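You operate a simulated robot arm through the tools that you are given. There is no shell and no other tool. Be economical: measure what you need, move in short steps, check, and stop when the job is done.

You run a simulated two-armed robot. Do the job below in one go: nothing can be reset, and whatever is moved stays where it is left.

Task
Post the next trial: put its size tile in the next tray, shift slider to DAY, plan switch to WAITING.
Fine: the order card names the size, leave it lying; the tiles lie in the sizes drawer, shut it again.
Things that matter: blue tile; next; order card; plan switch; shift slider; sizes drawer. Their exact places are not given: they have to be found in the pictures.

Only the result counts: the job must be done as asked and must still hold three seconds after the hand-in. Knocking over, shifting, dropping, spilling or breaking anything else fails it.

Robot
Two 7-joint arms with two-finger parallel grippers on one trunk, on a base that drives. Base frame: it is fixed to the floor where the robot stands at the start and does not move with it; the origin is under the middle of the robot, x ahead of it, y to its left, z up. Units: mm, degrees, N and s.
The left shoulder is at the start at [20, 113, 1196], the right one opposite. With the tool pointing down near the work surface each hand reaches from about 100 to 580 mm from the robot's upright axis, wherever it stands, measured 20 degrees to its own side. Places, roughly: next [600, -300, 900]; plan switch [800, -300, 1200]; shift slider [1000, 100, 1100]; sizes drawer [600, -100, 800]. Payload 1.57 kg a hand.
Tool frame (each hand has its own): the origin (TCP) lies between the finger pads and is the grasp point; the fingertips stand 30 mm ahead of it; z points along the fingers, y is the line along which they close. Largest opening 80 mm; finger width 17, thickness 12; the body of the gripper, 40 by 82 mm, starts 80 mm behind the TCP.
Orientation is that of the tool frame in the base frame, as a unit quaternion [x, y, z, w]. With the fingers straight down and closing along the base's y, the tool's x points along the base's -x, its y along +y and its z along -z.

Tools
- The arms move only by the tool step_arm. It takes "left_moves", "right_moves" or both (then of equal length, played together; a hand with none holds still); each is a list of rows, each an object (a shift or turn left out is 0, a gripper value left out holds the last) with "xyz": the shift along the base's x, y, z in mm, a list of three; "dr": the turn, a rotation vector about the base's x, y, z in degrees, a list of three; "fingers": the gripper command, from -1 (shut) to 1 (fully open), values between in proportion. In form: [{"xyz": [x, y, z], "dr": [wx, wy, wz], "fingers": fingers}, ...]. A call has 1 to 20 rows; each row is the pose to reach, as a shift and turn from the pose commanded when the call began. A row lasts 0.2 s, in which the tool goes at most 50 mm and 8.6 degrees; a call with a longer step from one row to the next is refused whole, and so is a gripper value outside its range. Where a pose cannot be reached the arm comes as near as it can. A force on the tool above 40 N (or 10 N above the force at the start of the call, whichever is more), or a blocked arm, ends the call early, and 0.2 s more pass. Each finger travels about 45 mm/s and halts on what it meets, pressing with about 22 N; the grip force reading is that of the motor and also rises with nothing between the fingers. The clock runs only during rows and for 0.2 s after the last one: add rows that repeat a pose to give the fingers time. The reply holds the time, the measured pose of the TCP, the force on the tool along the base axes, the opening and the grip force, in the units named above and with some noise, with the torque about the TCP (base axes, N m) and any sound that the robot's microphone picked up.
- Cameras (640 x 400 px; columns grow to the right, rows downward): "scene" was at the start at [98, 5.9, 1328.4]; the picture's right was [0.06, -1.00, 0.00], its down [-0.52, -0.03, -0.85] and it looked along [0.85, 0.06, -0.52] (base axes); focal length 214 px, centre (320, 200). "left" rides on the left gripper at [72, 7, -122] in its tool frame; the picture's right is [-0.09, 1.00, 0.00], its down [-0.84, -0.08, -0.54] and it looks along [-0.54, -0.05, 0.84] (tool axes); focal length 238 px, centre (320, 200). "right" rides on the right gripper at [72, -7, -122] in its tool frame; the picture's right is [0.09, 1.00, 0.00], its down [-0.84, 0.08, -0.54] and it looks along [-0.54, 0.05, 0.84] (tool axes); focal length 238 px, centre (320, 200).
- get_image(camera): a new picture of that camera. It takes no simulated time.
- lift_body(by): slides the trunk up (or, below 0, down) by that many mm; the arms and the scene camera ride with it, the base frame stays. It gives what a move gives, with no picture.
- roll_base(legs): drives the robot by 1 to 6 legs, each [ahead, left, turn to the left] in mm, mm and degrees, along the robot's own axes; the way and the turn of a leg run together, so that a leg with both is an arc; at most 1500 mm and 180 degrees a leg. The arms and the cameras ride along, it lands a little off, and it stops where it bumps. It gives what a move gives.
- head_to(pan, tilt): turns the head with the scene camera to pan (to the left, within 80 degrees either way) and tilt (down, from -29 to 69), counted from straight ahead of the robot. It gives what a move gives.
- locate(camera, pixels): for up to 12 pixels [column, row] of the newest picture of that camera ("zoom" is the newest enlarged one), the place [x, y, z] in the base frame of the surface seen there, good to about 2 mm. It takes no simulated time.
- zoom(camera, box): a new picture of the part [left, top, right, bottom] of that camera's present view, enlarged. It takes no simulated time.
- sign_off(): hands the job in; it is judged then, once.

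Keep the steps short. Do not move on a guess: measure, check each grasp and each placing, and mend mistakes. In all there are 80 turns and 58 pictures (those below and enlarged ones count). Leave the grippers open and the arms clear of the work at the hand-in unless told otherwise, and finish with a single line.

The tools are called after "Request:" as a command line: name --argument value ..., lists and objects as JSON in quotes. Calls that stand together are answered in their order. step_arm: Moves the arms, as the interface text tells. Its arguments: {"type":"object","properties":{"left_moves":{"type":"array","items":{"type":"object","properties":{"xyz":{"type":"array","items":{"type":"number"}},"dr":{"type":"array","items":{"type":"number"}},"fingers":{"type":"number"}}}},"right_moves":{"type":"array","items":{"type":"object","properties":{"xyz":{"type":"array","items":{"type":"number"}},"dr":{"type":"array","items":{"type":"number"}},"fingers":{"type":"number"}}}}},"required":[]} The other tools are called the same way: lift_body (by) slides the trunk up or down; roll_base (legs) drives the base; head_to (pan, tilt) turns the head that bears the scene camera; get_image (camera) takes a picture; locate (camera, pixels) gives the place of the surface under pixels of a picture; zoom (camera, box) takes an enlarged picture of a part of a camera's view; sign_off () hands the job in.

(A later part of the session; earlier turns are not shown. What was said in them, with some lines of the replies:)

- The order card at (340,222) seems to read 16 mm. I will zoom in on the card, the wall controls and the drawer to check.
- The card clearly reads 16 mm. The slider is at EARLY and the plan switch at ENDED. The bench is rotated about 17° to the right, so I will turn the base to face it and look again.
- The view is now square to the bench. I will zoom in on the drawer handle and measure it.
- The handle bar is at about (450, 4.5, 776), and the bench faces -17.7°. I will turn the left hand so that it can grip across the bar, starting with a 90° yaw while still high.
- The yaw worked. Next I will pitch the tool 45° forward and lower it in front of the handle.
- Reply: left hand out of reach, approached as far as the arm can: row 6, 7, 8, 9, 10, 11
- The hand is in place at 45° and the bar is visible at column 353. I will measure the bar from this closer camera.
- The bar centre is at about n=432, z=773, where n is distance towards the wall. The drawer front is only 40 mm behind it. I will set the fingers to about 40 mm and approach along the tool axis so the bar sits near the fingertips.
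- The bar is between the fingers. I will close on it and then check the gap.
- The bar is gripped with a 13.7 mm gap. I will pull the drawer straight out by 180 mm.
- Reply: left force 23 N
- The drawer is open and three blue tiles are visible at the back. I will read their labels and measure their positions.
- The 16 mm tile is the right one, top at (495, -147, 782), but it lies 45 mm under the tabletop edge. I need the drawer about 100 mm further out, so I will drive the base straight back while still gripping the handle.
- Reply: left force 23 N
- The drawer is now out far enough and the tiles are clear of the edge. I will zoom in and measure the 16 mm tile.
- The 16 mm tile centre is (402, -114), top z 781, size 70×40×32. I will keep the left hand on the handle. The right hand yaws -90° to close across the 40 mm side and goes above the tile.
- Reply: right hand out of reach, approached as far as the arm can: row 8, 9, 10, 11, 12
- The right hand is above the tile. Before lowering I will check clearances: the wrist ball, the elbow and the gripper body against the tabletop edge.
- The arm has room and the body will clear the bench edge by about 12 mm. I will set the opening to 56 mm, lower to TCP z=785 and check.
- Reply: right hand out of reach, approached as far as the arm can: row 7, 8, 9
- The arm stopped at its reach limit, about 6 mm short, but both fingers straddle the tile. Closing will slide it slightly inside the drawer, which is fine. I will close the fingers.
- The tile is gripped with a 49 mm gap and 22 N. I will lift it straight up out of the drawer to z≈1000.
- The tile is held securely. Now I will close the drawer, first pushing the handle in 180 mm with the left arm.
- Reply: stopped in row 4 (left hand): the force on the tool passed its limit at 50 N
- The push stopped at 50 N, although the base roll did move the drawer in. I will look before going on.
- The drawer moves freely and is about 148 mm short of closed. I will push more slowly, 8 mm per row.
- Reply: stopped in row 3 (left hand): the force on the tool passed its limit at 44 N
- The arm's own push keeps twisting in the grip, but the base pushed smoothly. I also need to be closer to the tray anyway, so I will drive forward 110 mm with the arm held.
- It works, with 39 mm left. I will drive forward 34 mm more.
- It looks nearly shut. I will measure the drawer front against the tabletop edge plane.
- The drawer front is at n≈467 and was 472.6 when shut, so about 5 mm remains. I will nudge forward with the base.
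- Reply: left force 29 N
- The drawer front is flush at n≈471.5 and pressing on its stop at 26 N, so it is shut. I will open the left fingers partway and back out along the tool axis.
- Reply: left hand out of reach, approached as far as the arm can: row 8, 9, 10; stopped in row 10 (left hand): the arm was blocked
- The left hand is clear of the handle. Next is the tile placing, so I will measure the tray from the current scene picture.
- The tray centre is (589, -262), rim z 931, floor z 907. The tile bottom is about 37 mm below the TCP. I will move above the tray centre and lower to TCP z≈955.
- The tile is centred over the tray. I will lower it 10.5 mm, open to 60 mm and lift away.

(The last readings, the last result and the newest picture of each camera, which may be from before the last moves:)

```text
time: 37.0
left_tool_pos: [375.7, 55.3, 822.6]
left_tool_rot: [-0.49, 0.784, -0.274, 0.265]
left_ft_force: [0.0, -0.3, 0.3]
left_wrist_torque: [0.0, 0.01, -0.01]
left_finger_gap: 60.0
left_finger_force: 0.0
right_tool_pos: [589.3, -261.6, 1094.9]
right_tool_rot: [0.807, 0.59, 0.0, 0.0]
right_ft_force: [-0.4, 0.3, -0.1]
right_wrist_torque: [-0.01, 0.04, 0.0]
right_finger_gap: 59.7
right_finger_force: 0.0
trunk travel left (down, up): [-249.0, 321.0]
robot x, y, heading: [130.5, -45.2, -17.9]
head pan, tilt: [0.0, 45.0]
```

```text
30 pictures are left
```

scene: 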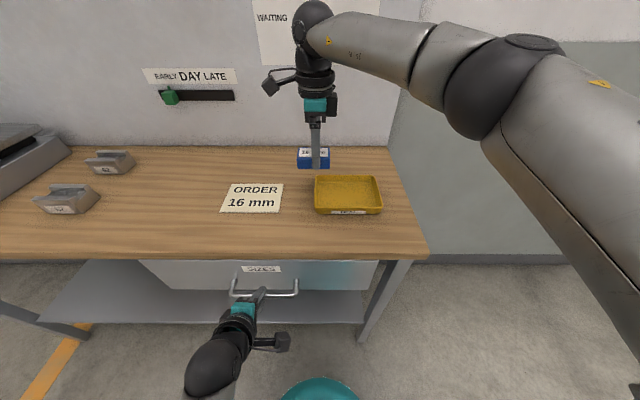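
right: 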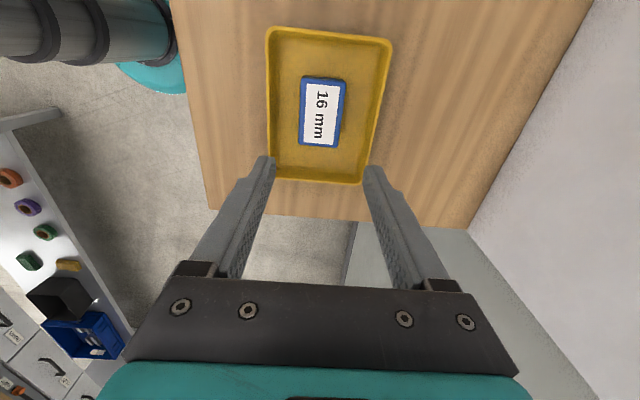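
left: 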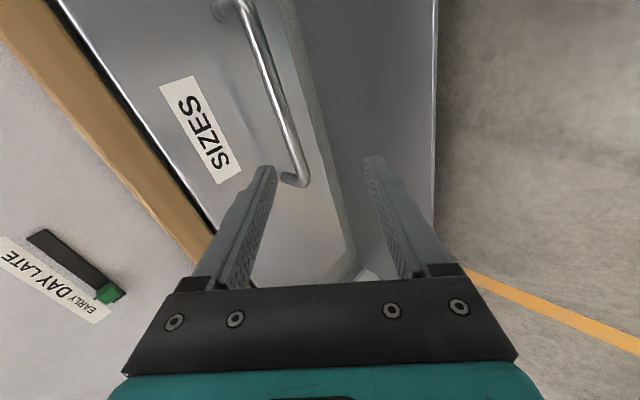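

The tile lies flat in the NEXT tray. Now the wall controls: I will back the right hand off, pitch it to point at the wall at switch height, and tilt the head up for a view.

Request:
step_arm --right_moves '[{"xyz": [-7, 2.2, 10], "dr": [-2.5, -7.8, 0], "fingers": 1}, {"xyz": [-14, 4.5, 20], "dr": [-5, -15.6, 0]}, {"xyz": [-21, 6.7, 30], "dr": [-7.5, -23.4, 0]}, {"xyz": [-28, 9, 40], "dr": [-10, -31.2, 0]}, {"xyz": [-35, 11.2, 50], "dr": [-12.5, -39, 0]}, {"xyz": [-42, 13.5, 60], "dr": [-15, -46.8, 0]}, {"xyz": [-49, 15.7, 70], "dr": [-17.4, -54.5, 0]}, {"xyz": [-56, 18, 80], "dr": [-19.9, -62.3, 0]}, {"xyz": [-63, 20.2, 90], "dr": [-22.4, -70.1, 0]}, {"xyz": [-70, 22.4, 100], "dr": [-24.9, -77.9, 0]}, {"xyz": [-77, 24.7, 108], "dr": [-27.4, -85.7, 0]}, {"xyz": [-77, 24.7, 108], "dr": [-27.4, -85.7, 0]}]'

Request:
head_to --pan 0 --tilt 25

Request:
get_image --camera "scene"

Request:
get_image --camera "right"

```text
time: 39.6
left_tool_pos: [376.5, 54.5, 822.3]
left_tool_rot: [-0.489, 0.784, -0.274, 0.266]
left_ft_force: [-0.2, 0.5, 0.2]
left_wrist_torque: [0.0, 0.01, 0.02]
left_finger_gap: 60.2
left_finger_force: 0.0
right_tool_pos: [520.7, -237.3, 1203.3]
right_tool_rot: [0.571, 0.417, 0.416, 0.572]
right_ft_force: [-0.7, -0.1, 0.2]
right_wrist_torque: [-0.01, 0.03, -0.01]
right_finger_gap: 80.1
right_finger_force: 0.0
right hand out of reach, approached as far as the arm can: row 11, 12
trunk travel left (down, up): [-249.0, 321.0]
robot x, y, heading: [129.4, -42.4, -17.7]
head pan, tilt: [0.0, 45.0]
```

```text
time: 40.4
left_tool_pos: [377.3, 54.4, 822.7]
left_tool_rot: [-0.49, 0.784, -0.274, 0.266]
left_ft_force: [-0.4, 1.4, 0.9]
left_wrist_torque: [0.02, -0.01, 0.04]
left_finger_gap: 60.0
left_finger_force: 0.0
right_tool_pos: [519.7, -236.6, 1202.4]
right_tool_rot: [0.57, 0.417, 0.417, 0.572]
right_ft_force: [0.2, -0.1, -0.1]
right_wrist_torque: [0.01, 0.02, -0.03]
right_finger_gap: 80.1
right_finger_force: 0.1
trunk travel left (down, up): [-249.0, 321.0]
robot x, y, heading: [131.6, -42.8, -18.0]
head pan, tilt: [0.0, 25.0]
```

```text
29 pictures are left
```

scene: 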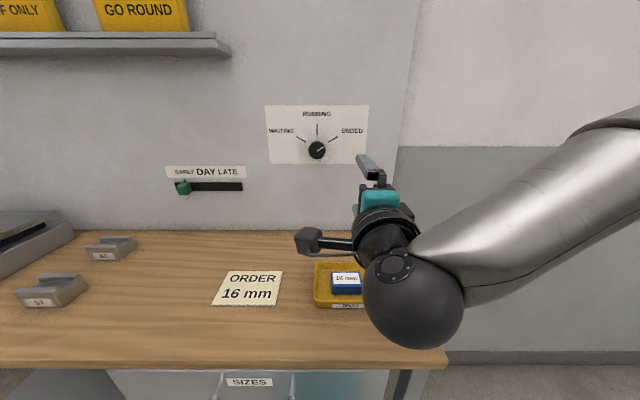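

```text
28 pictures are left
```

right: 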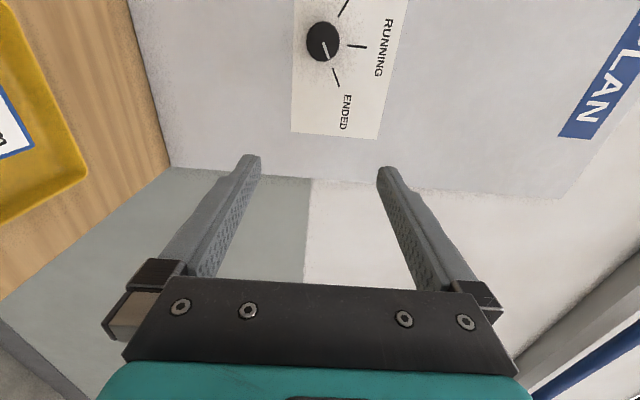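

Good view of the wall. I will zoom in on the switch and slider for exact measurements.

Request:
zoom --camera "scene" --box '[260, 100, 380, 175]'

Request:
locate --camera "zoom" --pixels '[[300, 265], [300, 228], [300, 305], [258, 268], [342, 265], [318, 258], [300, 150], [195, 200], [405, 200], [300, 320], [360, 285]]'

Request:
zoom --camera "scene" --box '[160, 160, 256, 220]'

```text
5.33 times, centred on (320, 138) of scene
```

zoom: 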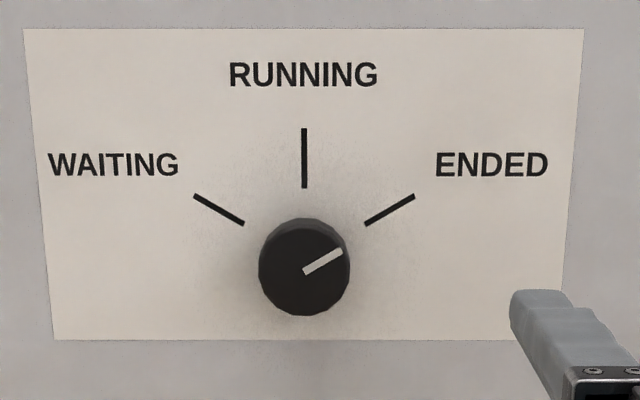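

```text
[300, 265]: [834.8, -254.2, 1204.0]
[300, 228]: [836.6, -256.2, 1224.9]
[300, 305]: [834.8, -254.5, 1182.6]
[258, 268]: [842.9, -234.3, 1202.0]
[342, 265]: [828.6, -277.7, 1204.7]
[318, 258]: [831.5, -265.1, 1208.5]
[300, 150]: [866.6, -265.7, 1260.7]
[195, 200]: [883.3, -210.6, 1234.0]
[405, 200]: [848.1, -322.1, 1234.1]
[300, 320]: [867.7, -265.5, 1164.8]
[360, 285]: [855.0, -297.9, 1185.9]
```

```text
6.67 times, centred on (208, 190) of scene
```

zoom: 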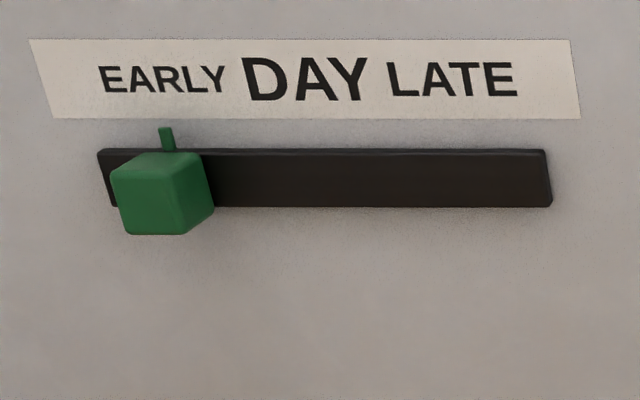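

The knob centre is (834.8, -255.6, 1203.7), diameter 46, front at n=873 and wall at n=906. It needs 120° counter-clockwise, from ENDED at +60° to WAITING at -60°. I will bring the right hand in line, stopping 50 mm short, and measure the slider label.

Request:
locate --camera "zoom" --pixels '[[160, 80], [305, 80], [452, 80], [166, 138], [145, 200], [195, 200], [115, 175], [165, 180], [102, 170], [545, 180], [145, 232], [210, 185]]'

Request:
step_arm --right_moves '[{"xyz": [9, 26, 0]}, {"xyz": [24, 50, 1]}, {"xyz": [48, 63, 1]}, {"xyz": [84, 55.6, 1]}, {"xyz": [120, 44, 1]}, {"xyz": [156, 32.4, 1]}, {"xyz": [192, 20.8, 1]}, {"xyz": [228, 9.2, 1]}, {"xyz": [250, 2, 1]}, {"xyz": [264.3, -2.6, 1]}, {"xyz": [264.3, -2.6, 1]}]'

Request:
get_image --camera "right"

```text
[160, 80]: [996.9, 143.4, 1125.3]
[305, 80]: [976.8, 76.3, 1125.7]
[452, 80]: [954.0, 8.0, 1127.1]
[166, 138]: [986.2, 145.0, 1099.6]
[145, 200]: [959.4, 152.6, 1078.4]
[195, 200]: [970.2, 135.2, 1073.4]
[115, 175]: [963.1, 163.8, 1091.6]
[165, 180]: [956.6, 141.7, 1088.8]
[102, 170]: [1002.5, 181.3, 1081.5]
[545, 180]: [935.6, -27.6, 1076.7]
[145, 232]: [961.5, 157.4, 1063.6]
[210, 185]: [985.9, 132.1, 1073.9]
```

```text
time: 42.8
left_tool_pos: [375.9, 53.8, 822.5]
left_tool_rot: [-0.49, 0.784, -0.274, 0.265]
left_ft_force: [-0.3, 0.2, -0.1]
left_wrist_torque: [0.04, 0.02, -0.02]
left_finger_gap: 59.9
left_finger_force: 0.0
right_tool_pos: [785.4, -236.0, 1203.7]
right_tool_rot: [0.571, 0.418, 0.416, 0.571]
right_ft_force: [-0.2, 0.0, -0.1]
right_wrist_torque: [-0.03, -0.02, 0.01]
right_finger_gap: 80.0
right_finger_force: 0.0
trunk travel left (down, up): [-249.0, 321.0]
robot x, y, heading: [132.9, -41.3, -17.8]
head pan, tilt: [0.0, 25.0]
```

```text
25 pictures are left
```

right: 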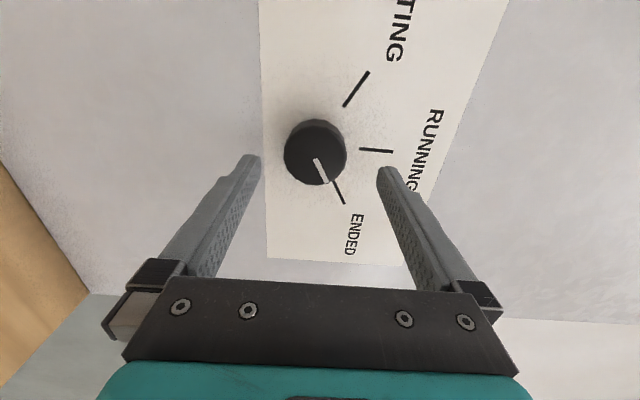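

The knob is centred between the fingers, at column 315. I will advance 48 mm with a 3 mm correction to the right, then close.

Request:
step_arm --right_moves '[{"xyz": [6.7, -5.3, 0]}, {"xyz": [16, -8.3, 0]}, {"xyz": [25.5, -11.3, 0]}, {"xyz": [35.1, -14.4, 0]}, {"xyz": [44.8, -17.5, 0]}, {"xyz": [44.8, -17.5, 0]}, {"xyz": [44.8, -17.5, 0], "fingers": -1}, {"xyz": [44.8, -17.5, 0], "fingers": -1}, {"xyz": [44.8, -17.5, 0], "fingers": -1}, {"xyz": [44.8, -17.5, 0], "fingers": -1}, {"xyz": [44.8, -17.5, 0], "fingers": -1}]'

Request:
get_image --camera "right"

```text
time: 45.2
left_tool_pos: [376.8, 54.0, 822.9]
left_tool_rot: [-0.489, 0.784, -0.274, 0.265]
left_ft_force: [0.4, -0.4, 0.4]
left_wrist_torque: [0.0, 0.01, -0.04]
left_finger_gap: 60.0
left_finger_force: 0.0
right_tool_pos: [829.4, -256.5, 1198.9]
right_tool_rot: [0.573, 0.419, 0.415, 0.569]
right_ft_force: [-9.4, 1.0, -20.6]
right_wrist_torque: [-0.07, 0.05, -0.19]
right_finger_gap: 51.6
right_finger_force: 44.8
trunk travel left (down, up): [-249.0, 321.0]
robot x, y, heading: [131.0, -40.7, -17.8]
head pan, tilt: [0.0, 25.0]
```

```text
24 pictures are left
```

right: 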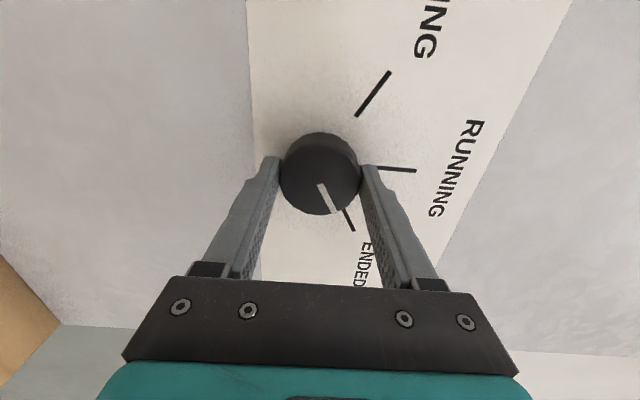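

The knob is gripped with a 51.6 mm gap. The hand sits about 4 mm above the knob axis, so I will correct that and turn the first 40° counter-clockwise.

Request:
step_arm --right_moves '[{"xyz": [0.6, 1.5, -4]}, {"xyz": [0.6, 1.5, -4], "dr": [-5.7, 1.8, 0]}, {"xyz": [0.6, 1.5, -4], "dr": [-11.4, 3.7, 0]}, {"xyz": [0.6, 1.5, -4], "dr": [-17.1, 5.5, 0]}, {"xyz": [0.6, 1.5, -4], "dr": [-22.9, 7.3, 0]}, {"xyz": [0.6, 1.5, -4], "dr": [-28.6, 9.1, 0]}, {"xyz": [0.6, 1.5, -4], "dr": [-34.3, 11, 0]}, {"xyz": [0.6, 1.5, -4], "dr": [-38.1, 12.2, 0]}, {"xyz": [0.6, 1.5, -4], "dr": [-38.1, 12.2, 0]}]'

Request:
get_image --camera "right"

```text
time: 47.2
left_tool_pos: [376.2, 53.8, 823.4]
left_tool_rot: [-0.489, 0.785, -0.274, 0.266]
left_ft_force: [-0.4, 1.3, -0.7]
left_wrist_torque: [0.04, 0.02, 0.0]
left_finger_gap: 59.7
left_finger_force: 0.0
right_tool_pos: [829.4, -256.5, 1200.5]
right_tool_rot: [0.393, 0.588, 0.195, 0.68]
right_ft_force: [-5.1, -3.2, -9.0]
right_wrist_torque: [-0.11, -0.44, -0.12]
right_finger_gap: 51.4
right_finger_force: 44.7
trunk travel left (down, up): [-249.0, 321.0]
robot x, y, heading: [132.5, -45.2, -17.8]
head pan, tilt: [0.0, 25.0]
```

```text
23 pictures are left
```

right: 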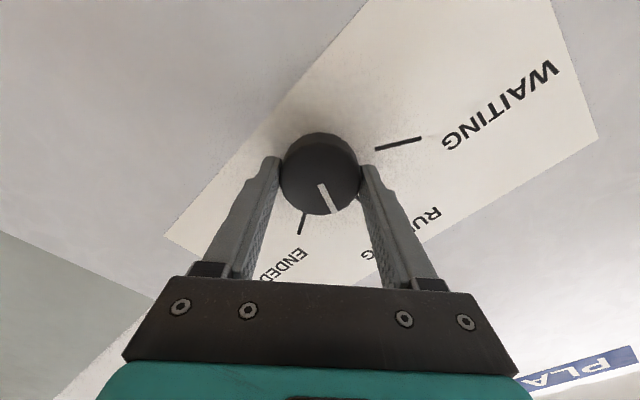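

The knob turns with the gripper. I will turn the remaining 80°.

Request:
step_arm --right_moves '[{"dr": [-5.7, 1.8, 0]}, {"dr": [-11.4, 3.7, 0]}, {"dr": [-17.1, 5.5, 0]}, {"dr": [-22.9, 7.3, 0]}, {"dr": [-28.6, 9.1, 0]}, {"dr": [-34.3, 11, 0]}, {"dr": [-40, 12.8, 0]}, {"dr": [-45.7, 14.6, 0]}, {"dr": [-51.4, 16.4, 0]}, {"dr": [-57.2, 18.3, 0]}, {"dr": [-62.9, 20.1, 0]}, {"dr": [-68.6, 21.9, 0]}, {"dr": [-76.2, 24.4, 0]}, {"dr": [-76.2, 24.4, 0]}]'

Request:
get_image --camera "right"

```text
time: 50.2
left_tool_pos: [376.6, 54.3, 821.6]
left_tool_rot: [-0.489, 0.784, -0.274, 0.266]
left_ft_force: [0.7, 0.1, 0.3]
left_wrist_torque: [-0.01, 0.0, -0.02]
left_finger_gap: 59.9
left_finger_force: 0.0
right_tool_pos: [829.5, -255.0, 1200.4]
right_tool_rot: [-0.078, 0.702, -0.288, 0.647]
right_ft_force: [0.2, -4.0, 0.5]
right_wrist_torque: [-0.07, -0.59, 1.1]
right_finger_gap: 51.7
right_finger_force: 44.7
trunk travel left (down, up): [-249.0, 321.0]
robot x, y, heading: [131.0, -42.8, -17.5]
head pan, tilt: [0.0, 25.0]
```

```text
22 pictures are left
```

right: 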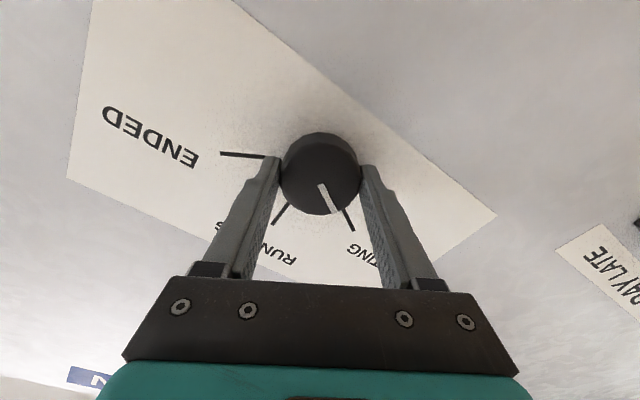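

The pointer lines up with the WAITING tick. I will open and back straight away from the wall.

Request:
step_arm --right_moves '[{"fingers": 1}, {"fingers": 1}, {"fingers": 1}, {"fingers": 1}, {"xyz": [-19, 6.1, 0], "fingers": 1}, {"xyz": [-48, 15.2, 0]}, {"xyz": [-86, 27.4, 0]}, {"xyz": [-124, 39.6, 0]}, {"xyz": [-162, 51.8, 0]}, {"xyz": [-200, 64, 0]}, {"xyz": [-200, 64, 0]}]'

Request:
zoom --camera "scene" --box '[150, 90, 390, 240]'

```text
time: 52.6
left_tool_pos: [376.5, 54.3, 823.0]
left_tool_rot: [-0.49, 0.784, -0.273, 0.265]
left_ft_force: [0.7, -0.7, 0.6]
left_wrist_torque: [0.01, 0.02, 0.0]
left_finger_gap: 59.9
left_finger_force: 0.1
right_tool_pos: [628.7, -188.5, 1199.2]
right_tool_rot: [-0.076, 0.703, -0.287, 0.647]
right_ft_force: [-0.3, -0.5, 0.3]
right_wrist_torque: [-0.02, 0.01, 0.01]
right_finger_gap: 80.1
right_finger_force: 0.1
trunk travel left (down, up): [-249.0, 321.0]
robot x, y, heading: [130.8, -39.7, -17.8]
head pan, tilt: [0.0, 25.0]
```

```text
2.67 times, centred on (270, 165) of scene
```

zoom: 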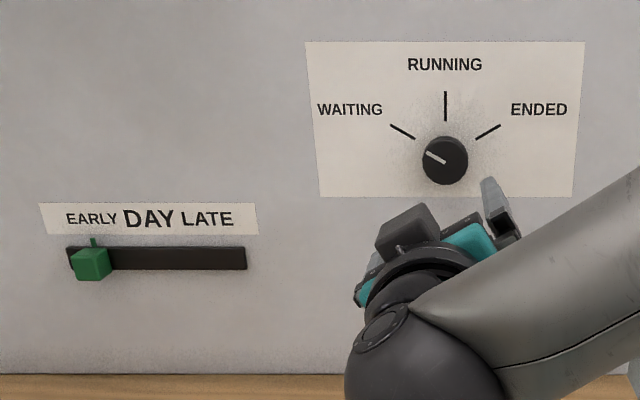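

The switch reads WAITING. The slider knob is 25 mm wide at t≈438 and DAY is centred at t≈369, so it must travel 70 mm right, where t is distance to the left along the bench. I will drive the base 400 mm left along the bench while the hand stays high over empty bench, then square the right hand's roll.

Request:
roll_base --legs '[[0, 400, 0]]'

Request:
step_arm --right_moves '[{"dr": [7.1, -2.3, 0]}, {"dr": [14.3, -4.6, 0]}, {"dr": [21.4, -6.8, 0]}, {"dr": [28.6, -9.1, 0]}, {"dr": [28.6, -9.1, 0]}]'

Request:
get_image --camera "scene"

```text
time: 55.1
left_tool_pos: [496.5, 438.1, 822.9]
left_tool_rot: [-0.492, 0.783, -0.274, 0.266]
left_ft_force: [0.8, -1.1, -0.5]
left_wrist_torque: [-0.02, 0.0, -0.02]
left_finger_gap: 60.3
left_finger_force: 0.0
right_tool_pos: [750.7, 196.9, 1199.8]
right_tool_rot: [-0.077, 0.703, -0.286, 0.647]
right_ft_force: [-0.2, -0.1, -0.4]
right_wrist_torque: [-0.04, -0.02, -0.01]
right_finger_gap: 79.9
right_finger_force: 0.0
trunk travel left (down, up): [-249.0, 321.0]
robot x, y, heading: [252.4, 338.0, -17.4]
head pan, tilt: [0.0, 25.0]
```

```text
time: 56.3
left_tool_pos: [497.4, 439.7, 822.9]
left_tool_rot: [-0.491, 0.783, -0.273, 0.267]
left_ft_force: [0.2, 0.3, 0.1]
left_wrist_torque: [0.02, -0.02, 0.01]
left_finger_gap: 60.0
left_finger_force: 0.0
right_tool_pos: [750.8, 197.4, 1199.0]
right_tool_rot: [0.108, 0.698, -0.109, 0.699]
right_ft_force: [-0.6, -0.8, -0.2]
right_wrist_torque: [-0.01, 0.01, 0.01]
right_finger_gap: 80.2
right_finger_force: 0.0
trunk travel left (down, up): [-249.0, 321.0]
robot x, y, heading: [253.7, 340.8, -17.5]
head pan, tilt: [0.0, 25.0]
```

```text
20 pictures are left
```

scene: 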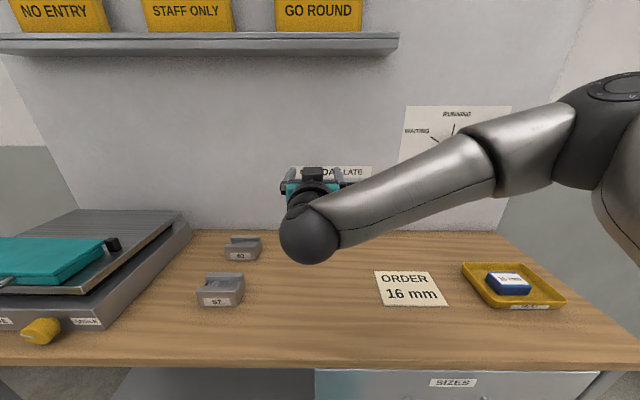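

I will check the heights of the grey blocks under the path, then lower the right hand to the slider height, still 60 mm short of it.

Request:
locate --camera "scene" --pixels '[[232, 239], [252, 239], [242, 255], [235, 275], [210, 277]]'

Request:
step_arm --right_moves '[{"xyz": [15, -3, -12]}, {"xyz": [30, -5, -24]}, {"xyz": [45, -8, -36]}, {"xyz": [60, -10, -48]}, {"xyz": [75, -13, -60]}, {"xyz": [90, -15.5, -72]}, {"xyz": [105, -18, -84]}, {"xyz": [120, -20.6, -97]}, {"xyz": [135, -23.2, -109]}, {"xyz": [149.3, -25.7, -121]}, {"xyz": [149.3, -25.7, -121]}]'

Request:
get_image --camera "right"

```text
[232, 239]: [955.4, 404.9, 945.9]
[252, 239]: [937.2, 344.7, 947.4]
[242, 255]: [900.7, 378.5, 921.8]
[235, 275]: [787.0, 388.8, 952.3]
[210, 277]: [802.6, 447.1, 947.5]
```

```text
time: 58.7
left_tool_pos: [496.5, 438.1, 823.5]
left_tool_rot: [-0.492, 0.783, -0.274, 0.266]
left_ft_force: [0.8, 1.2, 0.3]
left_wrist_torque: [0.01, 0.0, -0.05]
left_finger_gap: 59.9
left_finger_force: 0.2
right_tool_pos: [899.2, 169.8, 1077.6]
right_tool_rot: [0.107, 0.698, -0.11, 0.699]
right_ft_force: [0.3, -0.1, 0.0]
right_wrist_torque: [0.01, 0.01, -0.02]
right_finger_gap: 80.0
right_finger_force: 0.0
trunk travel left (down, up): [-249.0, 321.0]
robot x, y, heading: [252.9, 340.2, -17.3]
head pan, tilt: [0.0, 25.0]
```

```text
19 pictures are left
```

right: 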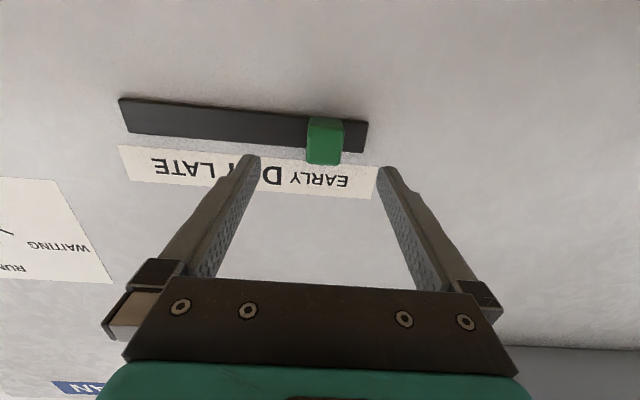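

The slider knob is nearly centred between the fingers, at column 325. I will measure it from here.

Request:
locate --camera "right" --pixels '[[310, 145], [338, 145], [325, 145], [325, 122], [325, 160], [120, 102], [366, 125], [320, 180], [270, 175], [180, 166]]'

```text
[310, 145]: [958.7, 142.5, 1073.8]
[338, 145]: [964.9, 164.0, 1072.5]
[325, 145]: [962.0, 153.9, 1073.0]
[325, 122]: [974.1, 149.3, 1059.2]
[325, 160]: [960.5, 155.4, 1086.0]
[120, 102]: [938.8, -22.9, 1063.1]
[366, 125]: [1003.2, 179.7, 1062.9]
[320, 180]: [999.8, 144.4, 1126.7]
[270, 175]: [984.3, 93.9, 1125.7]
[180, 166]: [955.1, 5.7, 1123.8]
```

The knob centre is at t≈439, z≈1075. I will shift 4 mm left, 2 mm down and 55 mm ahead, then close.

Request:
step_arm --right_moves '[{"xyz": [10, 1, -2], "fingers": 0.4}, {"xyz": [21, -2.5, -2], "fingers": 0.4}, {"xyz": [32, -6, -2], "fingers": 0.4}, {"xyz": [43, -9.5, -2], "fingers": 0.4}, {"xyz": [53.6, -12.9, -2], "fingers": 0.4}, {"xyz": [53.6, -12.9, -2], "fingers": 0.4}, {"xyz": [53.6, -12.9, -2], "fingers": -1}, {"xyz": [53.6, -12.9, -2], "fingers": -1}, {"xyz": [53.6, -12.9, -2], "fingers": -1}, {"xyz": [53.6, -12.9, -2], "fingers": -1}]'

Request:
get_image --camera "right"

```text
time: 60.9
left_tool_pos: [496.5, 437.6, 822.7]
left_tool_rot: [-0.491, 0.783, -0.273, 0.266]
left_ft_force: [0.4, -0.3, 0.4]
left_wrist_torque: [0.0, -0.02, 0.04]
left_finger_gap: 60.0
left_finger_force: 0.0
right_tool_pos: [953.8, 156.7, 1075.4]
right_tool_rot: [0.107, 0.698, -0.11, 0.699]
right_ft_force: [-0.7, -1.4, -1.0]
right_wrist_torque: [0.12, -0.05, -0.34]
right_finger_gap: 29.5
right_finger_force: 35.9
trunk travel left (down, up): [-249.0, 321.0]
robot x, y, heading: [249.2, 343.0, -17.2]
head pan, tilt: [0.0, 25.0]
```

```text
18 pictures are left
```

right: 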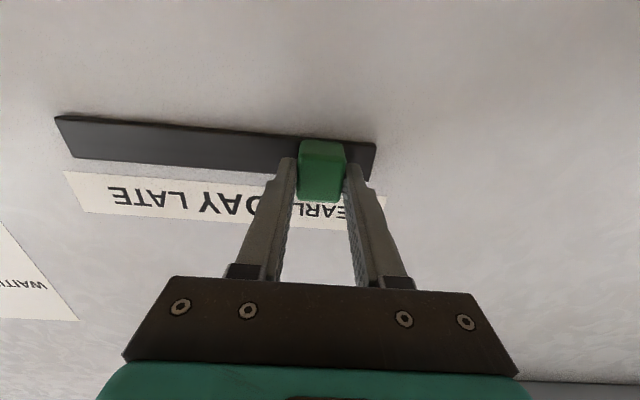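

The slider knob is gripped at t=439.7. I will slide it 70 mm right along the slot to t≈370.

Request:
step_arm --right_moves '[{"xyz": [-2.1, -6.7, 0]}, {"xyz": [-4.3, -13.3, 0]}, {"xyz": [-6.4, -20, 0]}, {"xyz": [-8.5, -26.7, 0]}, {"xyz": [-10.7, -33.3, 0]}, {"xyz": [-12.8, -40, 0]}, {"xyz": [-14.9, -46.7, 0]}, {"xyz": [-17, -53.4, 0]}, {"xyz": [-19.2, -60, 0]}, {"xyz": [-21.3, -66.7, 0]}, {"xyz": [-21.3, -66.7, 0]}]'

Request:
get_image --camera "right"

```text
time: 63.3
left_tool_pos: [497.0, 438.6, 822.7]
left_tool_rot: [-0.49, 0.783, -0.274, 0.267]
left_ft_force: [0.1, -0.1, -0.4]
left_wrist_torque: [0.01, 0.04, 0.01]
left_finger_gap: 60.0
left_finger_force: 0.1
right_tool_pos: [942.1, 111.5, 1080.4]
right_tool_rot: [0.111, 0.711, -0.111, 0.686]
right_ft_force: [-24.1, 9.1, -22.8]
right_wrist_torque: [0.31, 0.47, 0.36]
right_finger_gap: 29.7
right_finger_force: 39.1
right hand out of reach, approached as far as the arm can: row 5, 6, 7, 8, 9, 10, 11
trunk travel left (down, up): [-249.0, 321.0]
robot x, y, heading: [247.6, 343.4, -17.3]
head pan, tilt: [0.0, 25.0]
```

```text
17 pictures are left
```

right: 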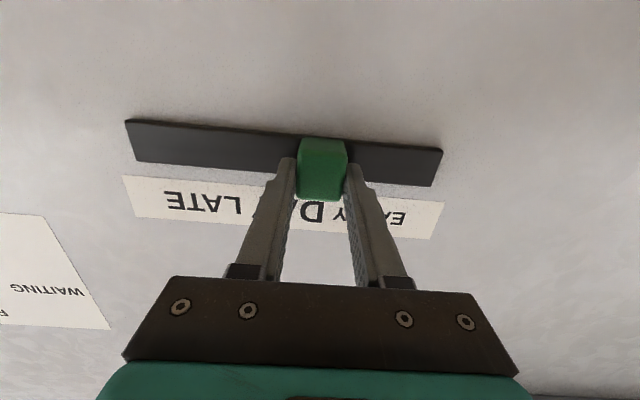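

The arm hit its reach limit at t≈393. I will ease the command back to where the hand is, release, back off, and then shift the base right for the last 23 mm.

Request:
step_arm --right_moves '[{"xyz": [7, 22, 0]}, {"xyz": [7, 22, 0], "fingers": 0.3}, {"xyz": [7, 22, 0], "fingers": 0.3}, {"xyz": [7, 22, 0], "fingers": 0.3}, {"xyz": [-12, 28.1, 0]}, {"xyz": [-40.6, 37.2, 0]}, {"xyz": [-69, 46.4, 0]}, {"xyz": [-88, 52.5, 0]}, {"xyz": [-88, 52.5, 0]}]'

Request:
roll_base --legs '[[0, -100, 0]]'

Request:
get_image --camera "right"

```text
time: 65.3
left_tool_pos: [497.5, 437.9, 822.8]
left_tool_rot: [-0.491, 0.783, -0.273, 0.266]
left_ft_force: [0.7, -0.1, 0.4]
left_wrist_torque: [0.01, 0.01, 0.04]
left_finger_gap: 60.0
left_finger_force: 0.0
right_tool_pos: [857.7, 161.4, 1092.3]
right_tool_rot: [0.107, 0.699, -0.108, 0.699]
right_ft_force: [0.0, 0.7, 0.2]
right_wrist_torque: [0.02, 0.0, -0.02]
right_finger_gap: 52.2
right_finger_force: 0.0
trunk travel left (down, up): [-249.0, 321.0]
robot x, y, heading: [250.7, 344.0, -17.5]
head pan, tilt: [0.0, 25.0]
```

```text
time: 66.5
left_tool_pos: [467.0, 343.3, 822.2]
left_tool_rot: [-0.492, 0.782, -0.273, 0.267]
left_ft_force: [-0.1, -0.1, 0.9]
left_wrist_torque: [0.03, 0.04, 0.03]
left_finger_gap: 60.1
left_finger_force: 0.0
right_tool_pos: [828.9, 66.6, 1090.7]
right_tool_rot: [0.107, 0.698, -0.108, 0.7]
right_ft_force: [0.3, 0.2, -0.2]
right_wrist_torque: [0.01, -0.01, 0.02]
right_finger_gap: 51.9
right_finger_force: 0.1
trunk travel left (down, up): [-249.0, 321.0]
robot x, y, heading: [220.1, 246.6, -17.3]
head pan, tilt: [0.0, 25.0]
```

```text
16 pictures are left
```

right: 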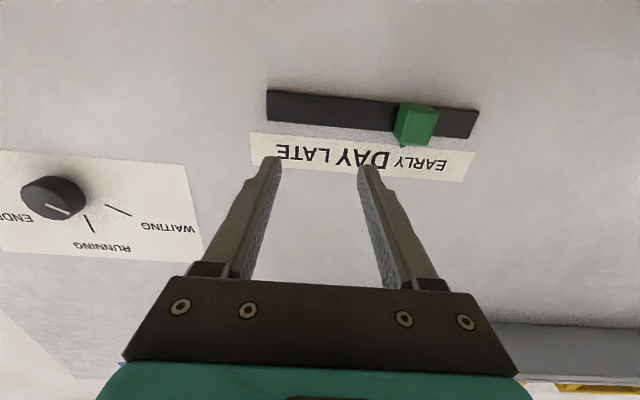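

The right hand is now left of the robot's axis by more. I will measure where the knob and its tab are.

Request:
locate --camera "right" --pixels '[[400, 132], [432, 136], [415, 135], [415, 108], [405, 146], [380, 160], [268, 100], [477, 120], [402, 146]]'

```text
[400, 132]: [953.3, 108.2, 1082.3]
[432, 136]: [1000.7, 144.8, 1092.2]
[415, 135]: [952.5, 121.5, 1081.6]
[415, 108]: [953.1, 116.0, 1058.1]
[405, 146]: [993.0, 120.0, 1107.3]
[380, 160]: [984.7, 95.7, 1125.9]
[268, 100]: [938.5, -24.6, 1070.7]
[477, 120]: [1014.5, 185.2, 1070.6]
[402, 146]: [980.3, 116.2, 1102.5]
```

I will zoom in to find the knob edges.

Request:
zoom --camera "right" --box '[360, 85, 480, 160]'

```text
5.33 times, centred on (420, 122) of right
```

zoom: 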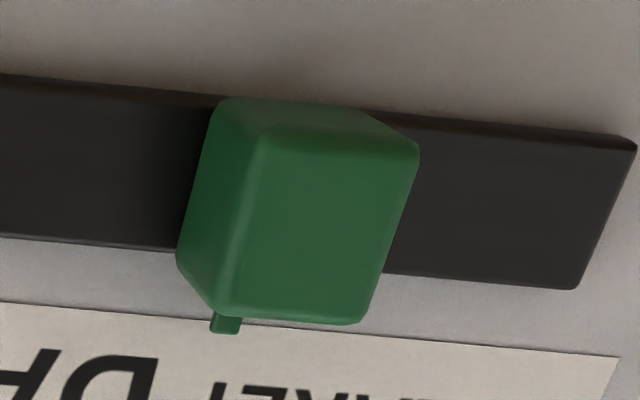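

Request:
locate --camera "zoom" --pixels '[[250, 220], [385, 220], [318, 220], [320, 150], [320, 305], [225, 325], [195, 200], [0, 150], [600, 215]]'

```text
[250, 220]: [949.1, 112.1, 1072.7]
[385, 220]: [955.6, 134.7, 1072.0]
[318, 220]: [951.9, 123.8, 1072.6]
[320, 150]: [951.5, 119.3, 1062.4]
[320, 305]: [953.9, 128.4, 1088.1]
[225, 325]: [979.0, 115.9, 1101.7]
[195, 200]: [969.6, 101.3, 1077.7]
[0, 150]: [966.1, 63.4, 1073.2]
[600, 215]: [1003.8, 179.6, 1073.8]
```

The knob centre is at t≈407, so 37 mm remain. I will line the hand up with it, still 60 mm short.

Request:
step_arm --right_moves '[{"xyz": [9, 29, 0], "fingers": 0.6}, {"xyz": [18, 58, 0]}, {"xyz": [28, 86, 0]}, {"xyz": [42, 82, 0]}, {"xyz": [56.3, 77.6, 0]}, {"xyz": [56.3, 77.6, 0]}]'

Request:
get_image --camera "right"

```text
time: 67.8
left_tool_pos: [466.7, 343.8, 822.3]
left_tool_rot: [-0.492, 0.782, -0.274, 0.267]
left_ft_force: [-0.4, 0.2, 1.2]
left_wrist_torque: [-0.03, 0.02, -0.03]
left_finger_gap: 59.8
left_finger_force: 0.0
right_tool_pos: [883.6, 145.1, 1089.3]
right_tool_rot: [0.107, 0.699, -0.108, 0.699]
right_ft_force: [0.2, -0.4, 0.4]
right_wrist_torque: [0.0, 0.01, -0.02]
right_finger_gap: 64.1
right_finger_force: 0.0
trunk travel left (down, up): [-249.0, 321.0]
robot x, y, heading: [222.1, 249.6, -17.4]
head pan, tilt: [0.0, 25.0]
```

```text
14 pictures are left
```

right: 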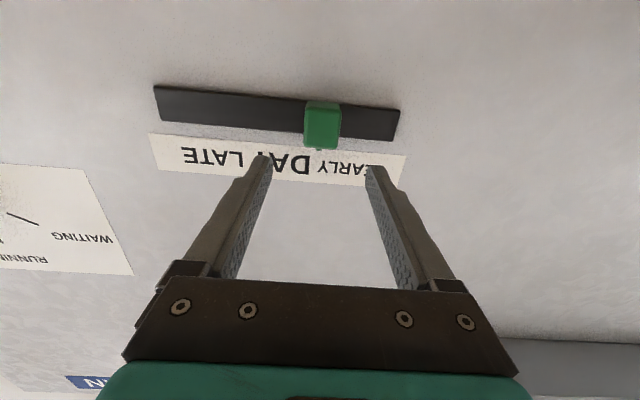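

The hand is aligned at t=407. I will lower 14 mm, go 62 mm ahead and grip.

Request:
step_arm --right_moves '[{"xyz": [0, 0, -14]}, {"xyz": [12, -3.8, -14]}, {"xyz": [24, -7.7, -14]}, {"xyz": [36, -11.5, -14]}, {"xyz": [48, -15.3, -14]}, {"xyz": [59.1, -18.9, -14]}, {"xyz": [59.1, -18.9, -14]}, {"xyz": [59.1, -18.9, -14], "fingers": -1}, {"xyz": [59.1, -18.9, -14], "fingers": -1}, {"xyz": [59.1, -18.9, -14], "fingers": -1}, {"xyz": [59.1, -18.9, -14], "fingers": -1}, {"xyz": [59.1, -18.9, -14], "fingers": -1}]'

```text
time: 70.5
left_tool_pos: [465.5, 343.9, 822.3]
left_tool_rot: [-0.492, 0.783, -0.273, 0.266]
left_ft_force: [0.5, -0.6, -0.1]
left_wrist_torque: [0.0, 0.0, 0.02]
left_finger_gap: 59.8
left_finger_force: 0.0
right_tool_pos: [919.6, 132.7, 1077.4]
right_tool_rot: [0.107, 0.699, -0.108, 0.699]
right_ft_force: [-0.1, -0.5, 0.1]
right_wrist_torque: [0.01, -0.04, -0.01]
right_finger_gap: 0.2
right_finger_force: 21.6
right hand out of reach, approached as far as the arm can: row 5, 6, 7, 8, 9, 10, 11, 12
trunk travel left (down, up): [-249.0, 321.0]
robot x, y, heading: [224.0, 249.7, -17.2]
head pan, tilt: [0.0, 25.0]
```

The fingers closed on nothing: the arm ran out of reach 25 mm short. The knob is untouched. I will retract, open, and drive the base 70 mm nearer, where there is clear space to the bench edge.

Request:
step_arm --right_moves '[{"xyz": [-25, 8, 0], "fingers": 0}, {"xyz": [-65, 20.8, 0], "fingers": 0.6}, {"xyz": [-97, 31, 0], "fingers": 0.6}, {"xyz": [-129.5, 41.4, 0], "fingers": 0.6}, {"xyz": [-129.5, 41.4, 0], "fingers": 0.6}, {"xyz": [-129.5, 41.4, 0], "fingers": 0.6}]'

Request:
roll_base --legs '[[70, 0, 0]]'

Request:
get_image --camera "right"

```text
time: 71.8
left_tool_pos: [467.6, 344.6, 822.8]
left_tool_rot: [-0.492, 0.783, -0.273, 0.266]
left_ft_force: [-0.4, 0.1, 0.3]
left_wrist_torque: [-0.02, 0.02, -0.03]
left_finger_gap: 60.0
left_finger_force: 0.1
right_tool_pos: [790.7, 171.1, 1079.0]
right_tool_rot: [0.108, 0.699, -0.109, 0.699]
right_ft_force: [-0.2, 0.3, -0.7]
right_wrist_torque: [0.01, 0.02, 0.0]
right_finger_gap: 63.9
right_finger_force: 0.2
trunk travel left (down, up): [-249.0, 321.0]
robot x, y, heading: [225.9, 242.8, -17.1]
head pan, tilt: [0.0, 25.0]
```

```text
time: 72.9
left_tool_pos: [532.9, 323.4, 821.0]
left_tool_rot: [-0.493, 0.782, -0.272, 0.267]
left_ft_force: [-0.2, -0.8, 1.1]
left_wrist_torque: [-0.01, 0.01, 0.0]
left_finger_gap: 60.0
left_finger_force: 0.1
right_tool_pos: [857.4, 153.5, 1078.2]
right_tool_rot: [0.107, 0.699, -0.107, 0.699]
right_ft_force: [-0.3, -0.7, -0.1]
right_wrist_torque: [0.0, -0.05, 0.02]
right_finger_gap: 63.8
right_finger_force: 0.1
trunk travel left (down, up): [-249.0, 321.0]
robot x, y, heading: [289.9, 225.0, -17.4]
head pan, tilt: [0.0, 25.0]
```

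```text
13 pictures are left
```

right: 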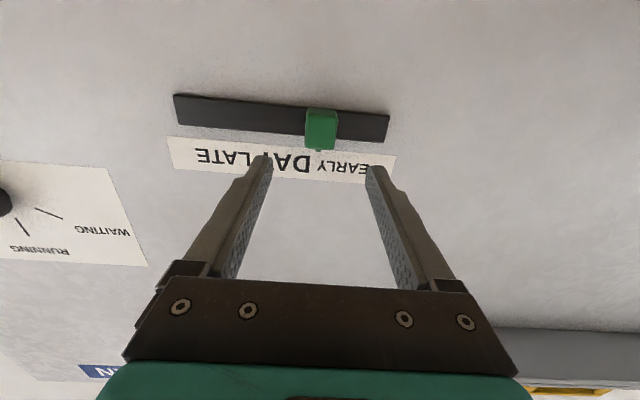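

The hand is aligned at t=407, n=770. I will advance 90 mm and grip.

Request:
step_arm --right_moves '[{"xyz": [15, -4.8, -1]}, {"xyz": [30, -9.6, -2]}, {"xyz": [45, -14.4, -2]}, {"xyz": [57, -18.2, -2]}, {"xyz": [67, -21.4, -2]}, {"xyz": [77, -24.6, -2]}, {"xyz": [85.7, -27.4, -2]}, {"xyz": [85.7, -27.4, -2]}, {"xyz": [85.7, -27.4, -2], "fingers": -1}, {"xyz": [85.7, -27.4, -2], "fingers": -1}, {"xyz": [85.7, -27.4, -2], "fingers": -1}, {"xyz": [85.7, -27.4, -2], "fingers": -1}, {"xyz": [85.7, -27.4, -2], "fingers": -1}]'

```text
time: 75.7
left_tool_pos: [533.1, 324.2, 822.2]
left_tool_rot: [-0.492, 0.782, -0.273, 0.267]
left_ft_force: [-0.7, -0.1, -0.6]
left_wrist_torque: [-0.01, 0.01, -0.01]
left_finger_gap: 59.9
left_finger_force: 0.1
right_tool_pos: [942.8, 125.1, 1076.4]
right_tool_rot: [0.107, 0.699, -0.108, 0.699]
right_ft_force: [-1.3, 1.0, -0.3]
right_wrist_torque: [0.11, -0.13, -0.36]
right_finger_gap: 29.5
right_finger_force: 39.2
trunk travel left (down, up): [-249.0, 321.0]
robot x, y, heading: [289.4, 228.4, -17.3]
head pan, tilt: [0.0, 25.0]
```

It is gripped at t=406. I will slide it 36.5 mm right.

Request:
step_arm --right_moves '[{"xyz": [-1.5, -4.8, 0]}, {"xyz": [-3.3, -10.5, 0]}, {"xyz": [-5.2, -16.2, 0]}, {"xyz": [-7, -22, 0]}, {"xyz": [-8.8, -27.7, 0]}, {"xyz": [-10.2, -32, 0]}, {"xyz": [-11.1, -34.8, 0]}, {"xyz": [-11.1, -34.8, 0]}]'

Request:
get_image --camera "right"

```text
time: 77.5
left_tool_pos: [533.1, 324.0, 821.9]
left_tool_rot: [-0.492, 0.782, -0.273, 0.266]
left_ft_force: [-0.5, 0.1, 0.0]
left_wrist_torque: [-0.02, -0.01, -0.02]
left_finger_gap: 59.9
left_finger_force: 0.1
right_tool_pos: [930.9, 92.1, 1077.9]
right_tool_rot: [0.106, 0.699, -0.107, 0.7]
right_ft_force: [2.3, 0.2, 2.3]
right_wrist_torque: [0.35, 0.43, -0.16]
right_finger_gap: 29.5
right_finger_force: 38.8
trunk travel left (down, up): [-249.0, 321.0]
robot x, y, heading: [285.9, 225.4, -17.4]
head pan, tilt: [0.0, 25.0]
```

```text
12 pictures are left
```

right: 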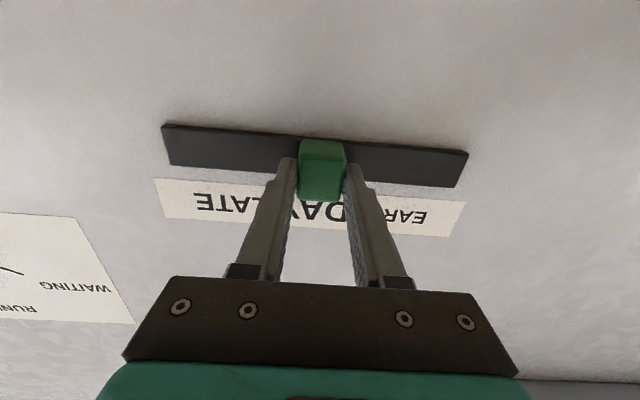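

The knob is at t≈371, the slot middle under DAY. I will release and back straight out.

Request:
step_arm --right_moves '[{"fingers": 0.4}, {"fingers": 0.4}, {"fingers": 0.4}, {"xyz": [-19, 6.1, 0]}, {"xyz": [-57, 18.3, 0]}, {"xyz": [-95, 30.5, 0]}, {"xyz": [-133, 42.7, 0], "fingers": 1}, {"xyz": [-171, 54.9, 0]}, {"xyz": [-171, 54.9, 0]}]'

Request:
zoom --camera "right" --box '[120, 0, 520, 250]'

```text
time: 79.5
left_tool_pos: [533.7, 324.8, 822.0]
left_tool_rot: [-0.492, 0.783, -0.273, 0.267]
left_ft_force: [0.0, 0.1, -0.9]
left_wrist_torque: [0.01, -0.04, 0.03]
left_finger_gap: 60.0
left_finger_force: 0.1
right_tool_pos: [762.5, 146.9, 1078.9]
right_tool_rot: [0.107, 0.698, -0.108, 0.699]
right_ft_force: [0.4, -0.2, -0.8]
right_wrist_torque: [0.02, 0.0, 0.03]
right_finger_gap: 80.3
right_finger_force: 0.1
trunk travel left (down, up): [-249.0, 321.0]
robot x, y, heading: [290.6, 230.3, -17.4]
head pan, tilt: [0.0, 25.0]
```

```text
1.60 times, centred on (320, 125) of right
```

zoom: 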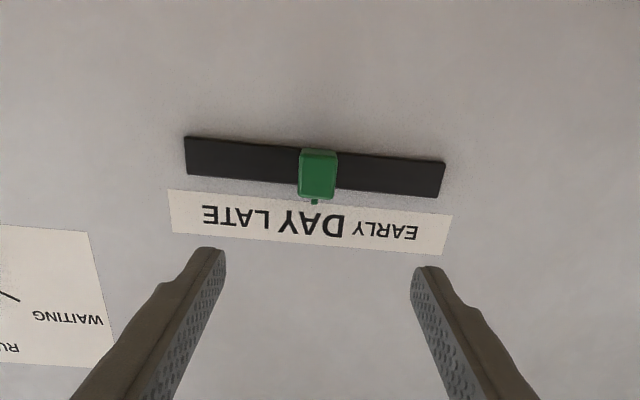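

The slider tab points at the middle of DAY. I will drive back 300 mm so both arms are clear of the bench, then check everything.

Request:
roll_base --legs '[[-350, 0, 0]]'

Request:
head_to --pan -8 --tilt 35

Request:
get_image --camera "scene"

```text
time: 81.7
left_tool_pos: [200.2, 428.4, 822.5]
left_tool_rot: [-0.492, 0.783, -0.273, 0.266]
left_ft_force: [-0.4, 0.4, 0.6]
left_wrist_torque: [0.01, 0.0, -0.02]
left_finger_gap: 59.9
left_finger_force: 0.0
right_tool_pos: [428.6, 248.8, 1078.2]
right_tool_rot: [0.107, 0.698, -0.109, 0.699]
right_ft_force: [-0.1, 0.5, 1.0]
right_wrist_torque: [0.04, -0.01, 0.0]
right_finger_gap: 79.9
right_finger_force: 0.0
trunk travel left (down, up): [-249.0, 321.0]
robot x, y, heading: [-42.4, 328.0, -17.6]
head pan, tilt: [0.0, 25.0]
```

```text
time: 82.5
left_tool_pos: [199.3, 427.9, 822.5]
left_tool_rot: [-0.492, 0.783, -0.273, 0.266]
left_ft_force: [-0.3, -0.4, -0.3]
left_wrist_torque: [-0.01, 0.0, -0.03]
left_finger_gap: 59.9
left_finger_force: 0.1
right_tool_pos: [429.3, 249.6, 1078.2]
right_tool_rot: [0.107, 0.699, -0.108, 0.699]
right_ft_force: [-0.4, 0.6, -0.9]
right_wrist_torque: [-0.01, -0.03, 0.01]
right_finger_gap: 79.7
right_finger_force: 0.0
trunk travel left (down, up): [-249.0, 321.0]
robot x, y, heading: [-42.5, 332.3, -17.1]
head pan, tilt: [-8.0, 35.0]
```

```text
10 pictures are left
```

scene: 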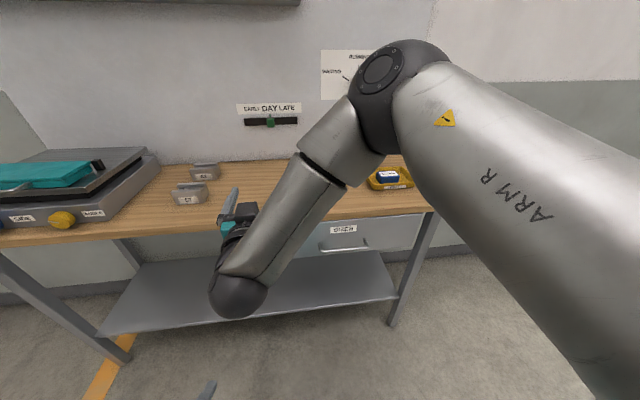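

The right arm hides part of the view. I will drive right along the clear floor so the drawer, tray and switch show to the left of the arm.

Request:
roll_base --legs '[[0, -450, 0]]'

Request:
head_to --pan 15 --tilt 30

Request:
get_image --camera "scene"

```text
time: 85.2
left_tool_pos: [68.3, 2.8, 821.1]
left_tool_rot: [-0.491, 0.783, -0.273, 0.266]
left_ft_force: [0.7, -0.4, -0.1]
left_wrist_torque: [0.02, 0.0, 0.03]
left_finger_gap: 59.8
left_finger_force: 0.0
right_tool_pos: [297.7, -175.7, 1078.0]
right_tool_rot: [0.107, 0.698, -0.109, 0.699]
right_ft_force: [0.3, 0.9, 0.5]
right_wrist_torque: [0.01, -0.03, 0.03]
right_finger_gap: 80.0
right_finger_force: 0.1
trunk travel left (down, up): [-249.0, 321.0]
robot x, y, heading: [-178.0, -94.5, -17.5]
head pan, tilt: [-8.0, 35.0]
```

```text
time: 86.0
left_tool_pos: [67.7, 2.5, 822.7]
left_tool_rot: [-0.491, 0.783, -0.273, 0.267]
left_ft_force: [0.2, 0.1, -0.2]
left_wrist_torque: [0.0, 0.01, -0.02]
left_finger_gap: 59.8
left_finger_force: 0.1
right_tool_pos: [297.5, -175.1, 1078.6]
right_tool_rot: [0.104, 0.699, -0.106, 0.7]
right_ft_force: [-0.7, 0.2, 0.5]
right_wrist_torque: [0.02, 0.01, 0.0]
right_finger_gap: 80.0
right_finger_force: 0.0
trunk travel left (down, up): [-249.0, 321.0]
robot x, y, heading: [-174.3, -95.6, -17.4]
head pan, tilt: [15.0, 30.0]
```

```text
9 pictures are left
```

scene: 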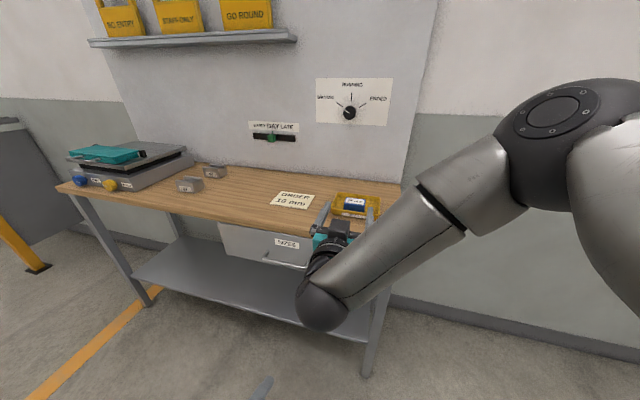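

I will zoom in on the controls and the tray, and check how far the drawer front sits from the bench edge.

Request:
zoom --camera "scene" --box '[230, 65, 410, 178]'

Request:
zoom --camera "scene" --box '[210, 180, 390, 292]'

Request:
locate --camera "zoom" --pixels '[[100, 200], [60, 200], [230, 220], [150, 210], [150, 130], [60, 110]]'

```text
3.54 times, centred on (320, 122) of scene
```

zoom: 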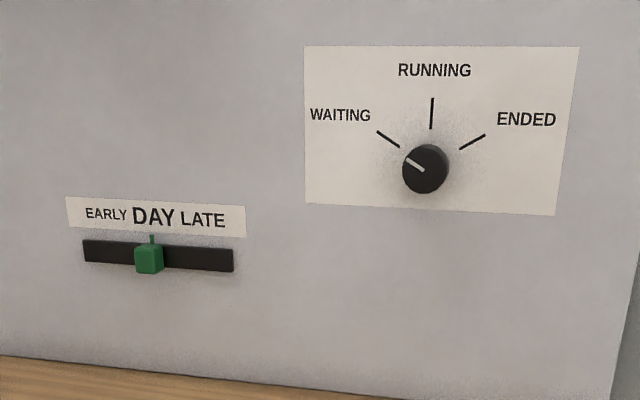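

```text
3.56 times, centred on (300, 236) of scene
```

zoom: 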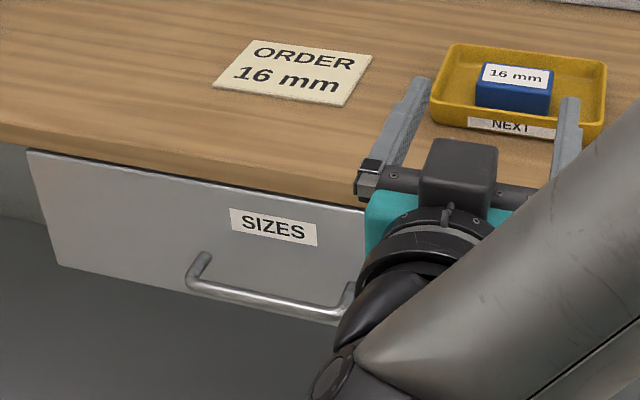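

```text
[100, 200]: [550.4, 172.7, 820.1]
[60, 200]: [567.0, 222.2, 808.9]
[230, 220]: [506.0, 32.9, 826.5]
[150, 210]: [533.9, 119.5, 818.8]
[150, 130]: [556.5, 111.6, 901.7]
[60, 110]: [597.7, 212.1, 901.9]
```

Everything checks out: slider on DAY, switch on WAITING, 16 mm tile in NEXT, drawer flush at n≈472, card still lying. I will open the left gripper fully.

Request:
step_arm --left_moves '[{"fingers": 1}, {"fingers": 1}, {"fingers": 1}]'

```text
time: 86.8
left_tool_pos: [67.3, 1.2, 822.4]
left_tool_rot: [-0.491, 0.783, -0.274, 0.266]
left_ft_force: [1.1, -0.6, 0.7]
left_wrist_torque: [-0.01, 0.01, -0.02]
left_finger_gap: 80.0
left_finger_force: 0.0
right_tool_pos: [295.7, -174.8, 1078.6]
right_tool_rot: [0.107, 0.699, -0.109, 0.699]
right_ft_force: [-0.5, 0.5, -0.7]
right_wrist_torque: [0.0, 0.01, 0.0]
right_finger_gap: 79.9
right_finger_force: 0.0
trunk travel left (down, up): [-249.0, 321.0]
robot x, y, heading: [-175.9, -92.1, -17.5]
head pan, tilt: [15.0, 30.0]
```

Both grippers are open and the arms are clear, so I am handing in.

Request:
sign_off

```text
The job is handed in.
```

The next trial is posted: the 16 mm tile is in the NEXT tray, the shift slider is on DAY, the plan switch is on WAITING, the sizes drawer is shut, and the order card is still lying in place.
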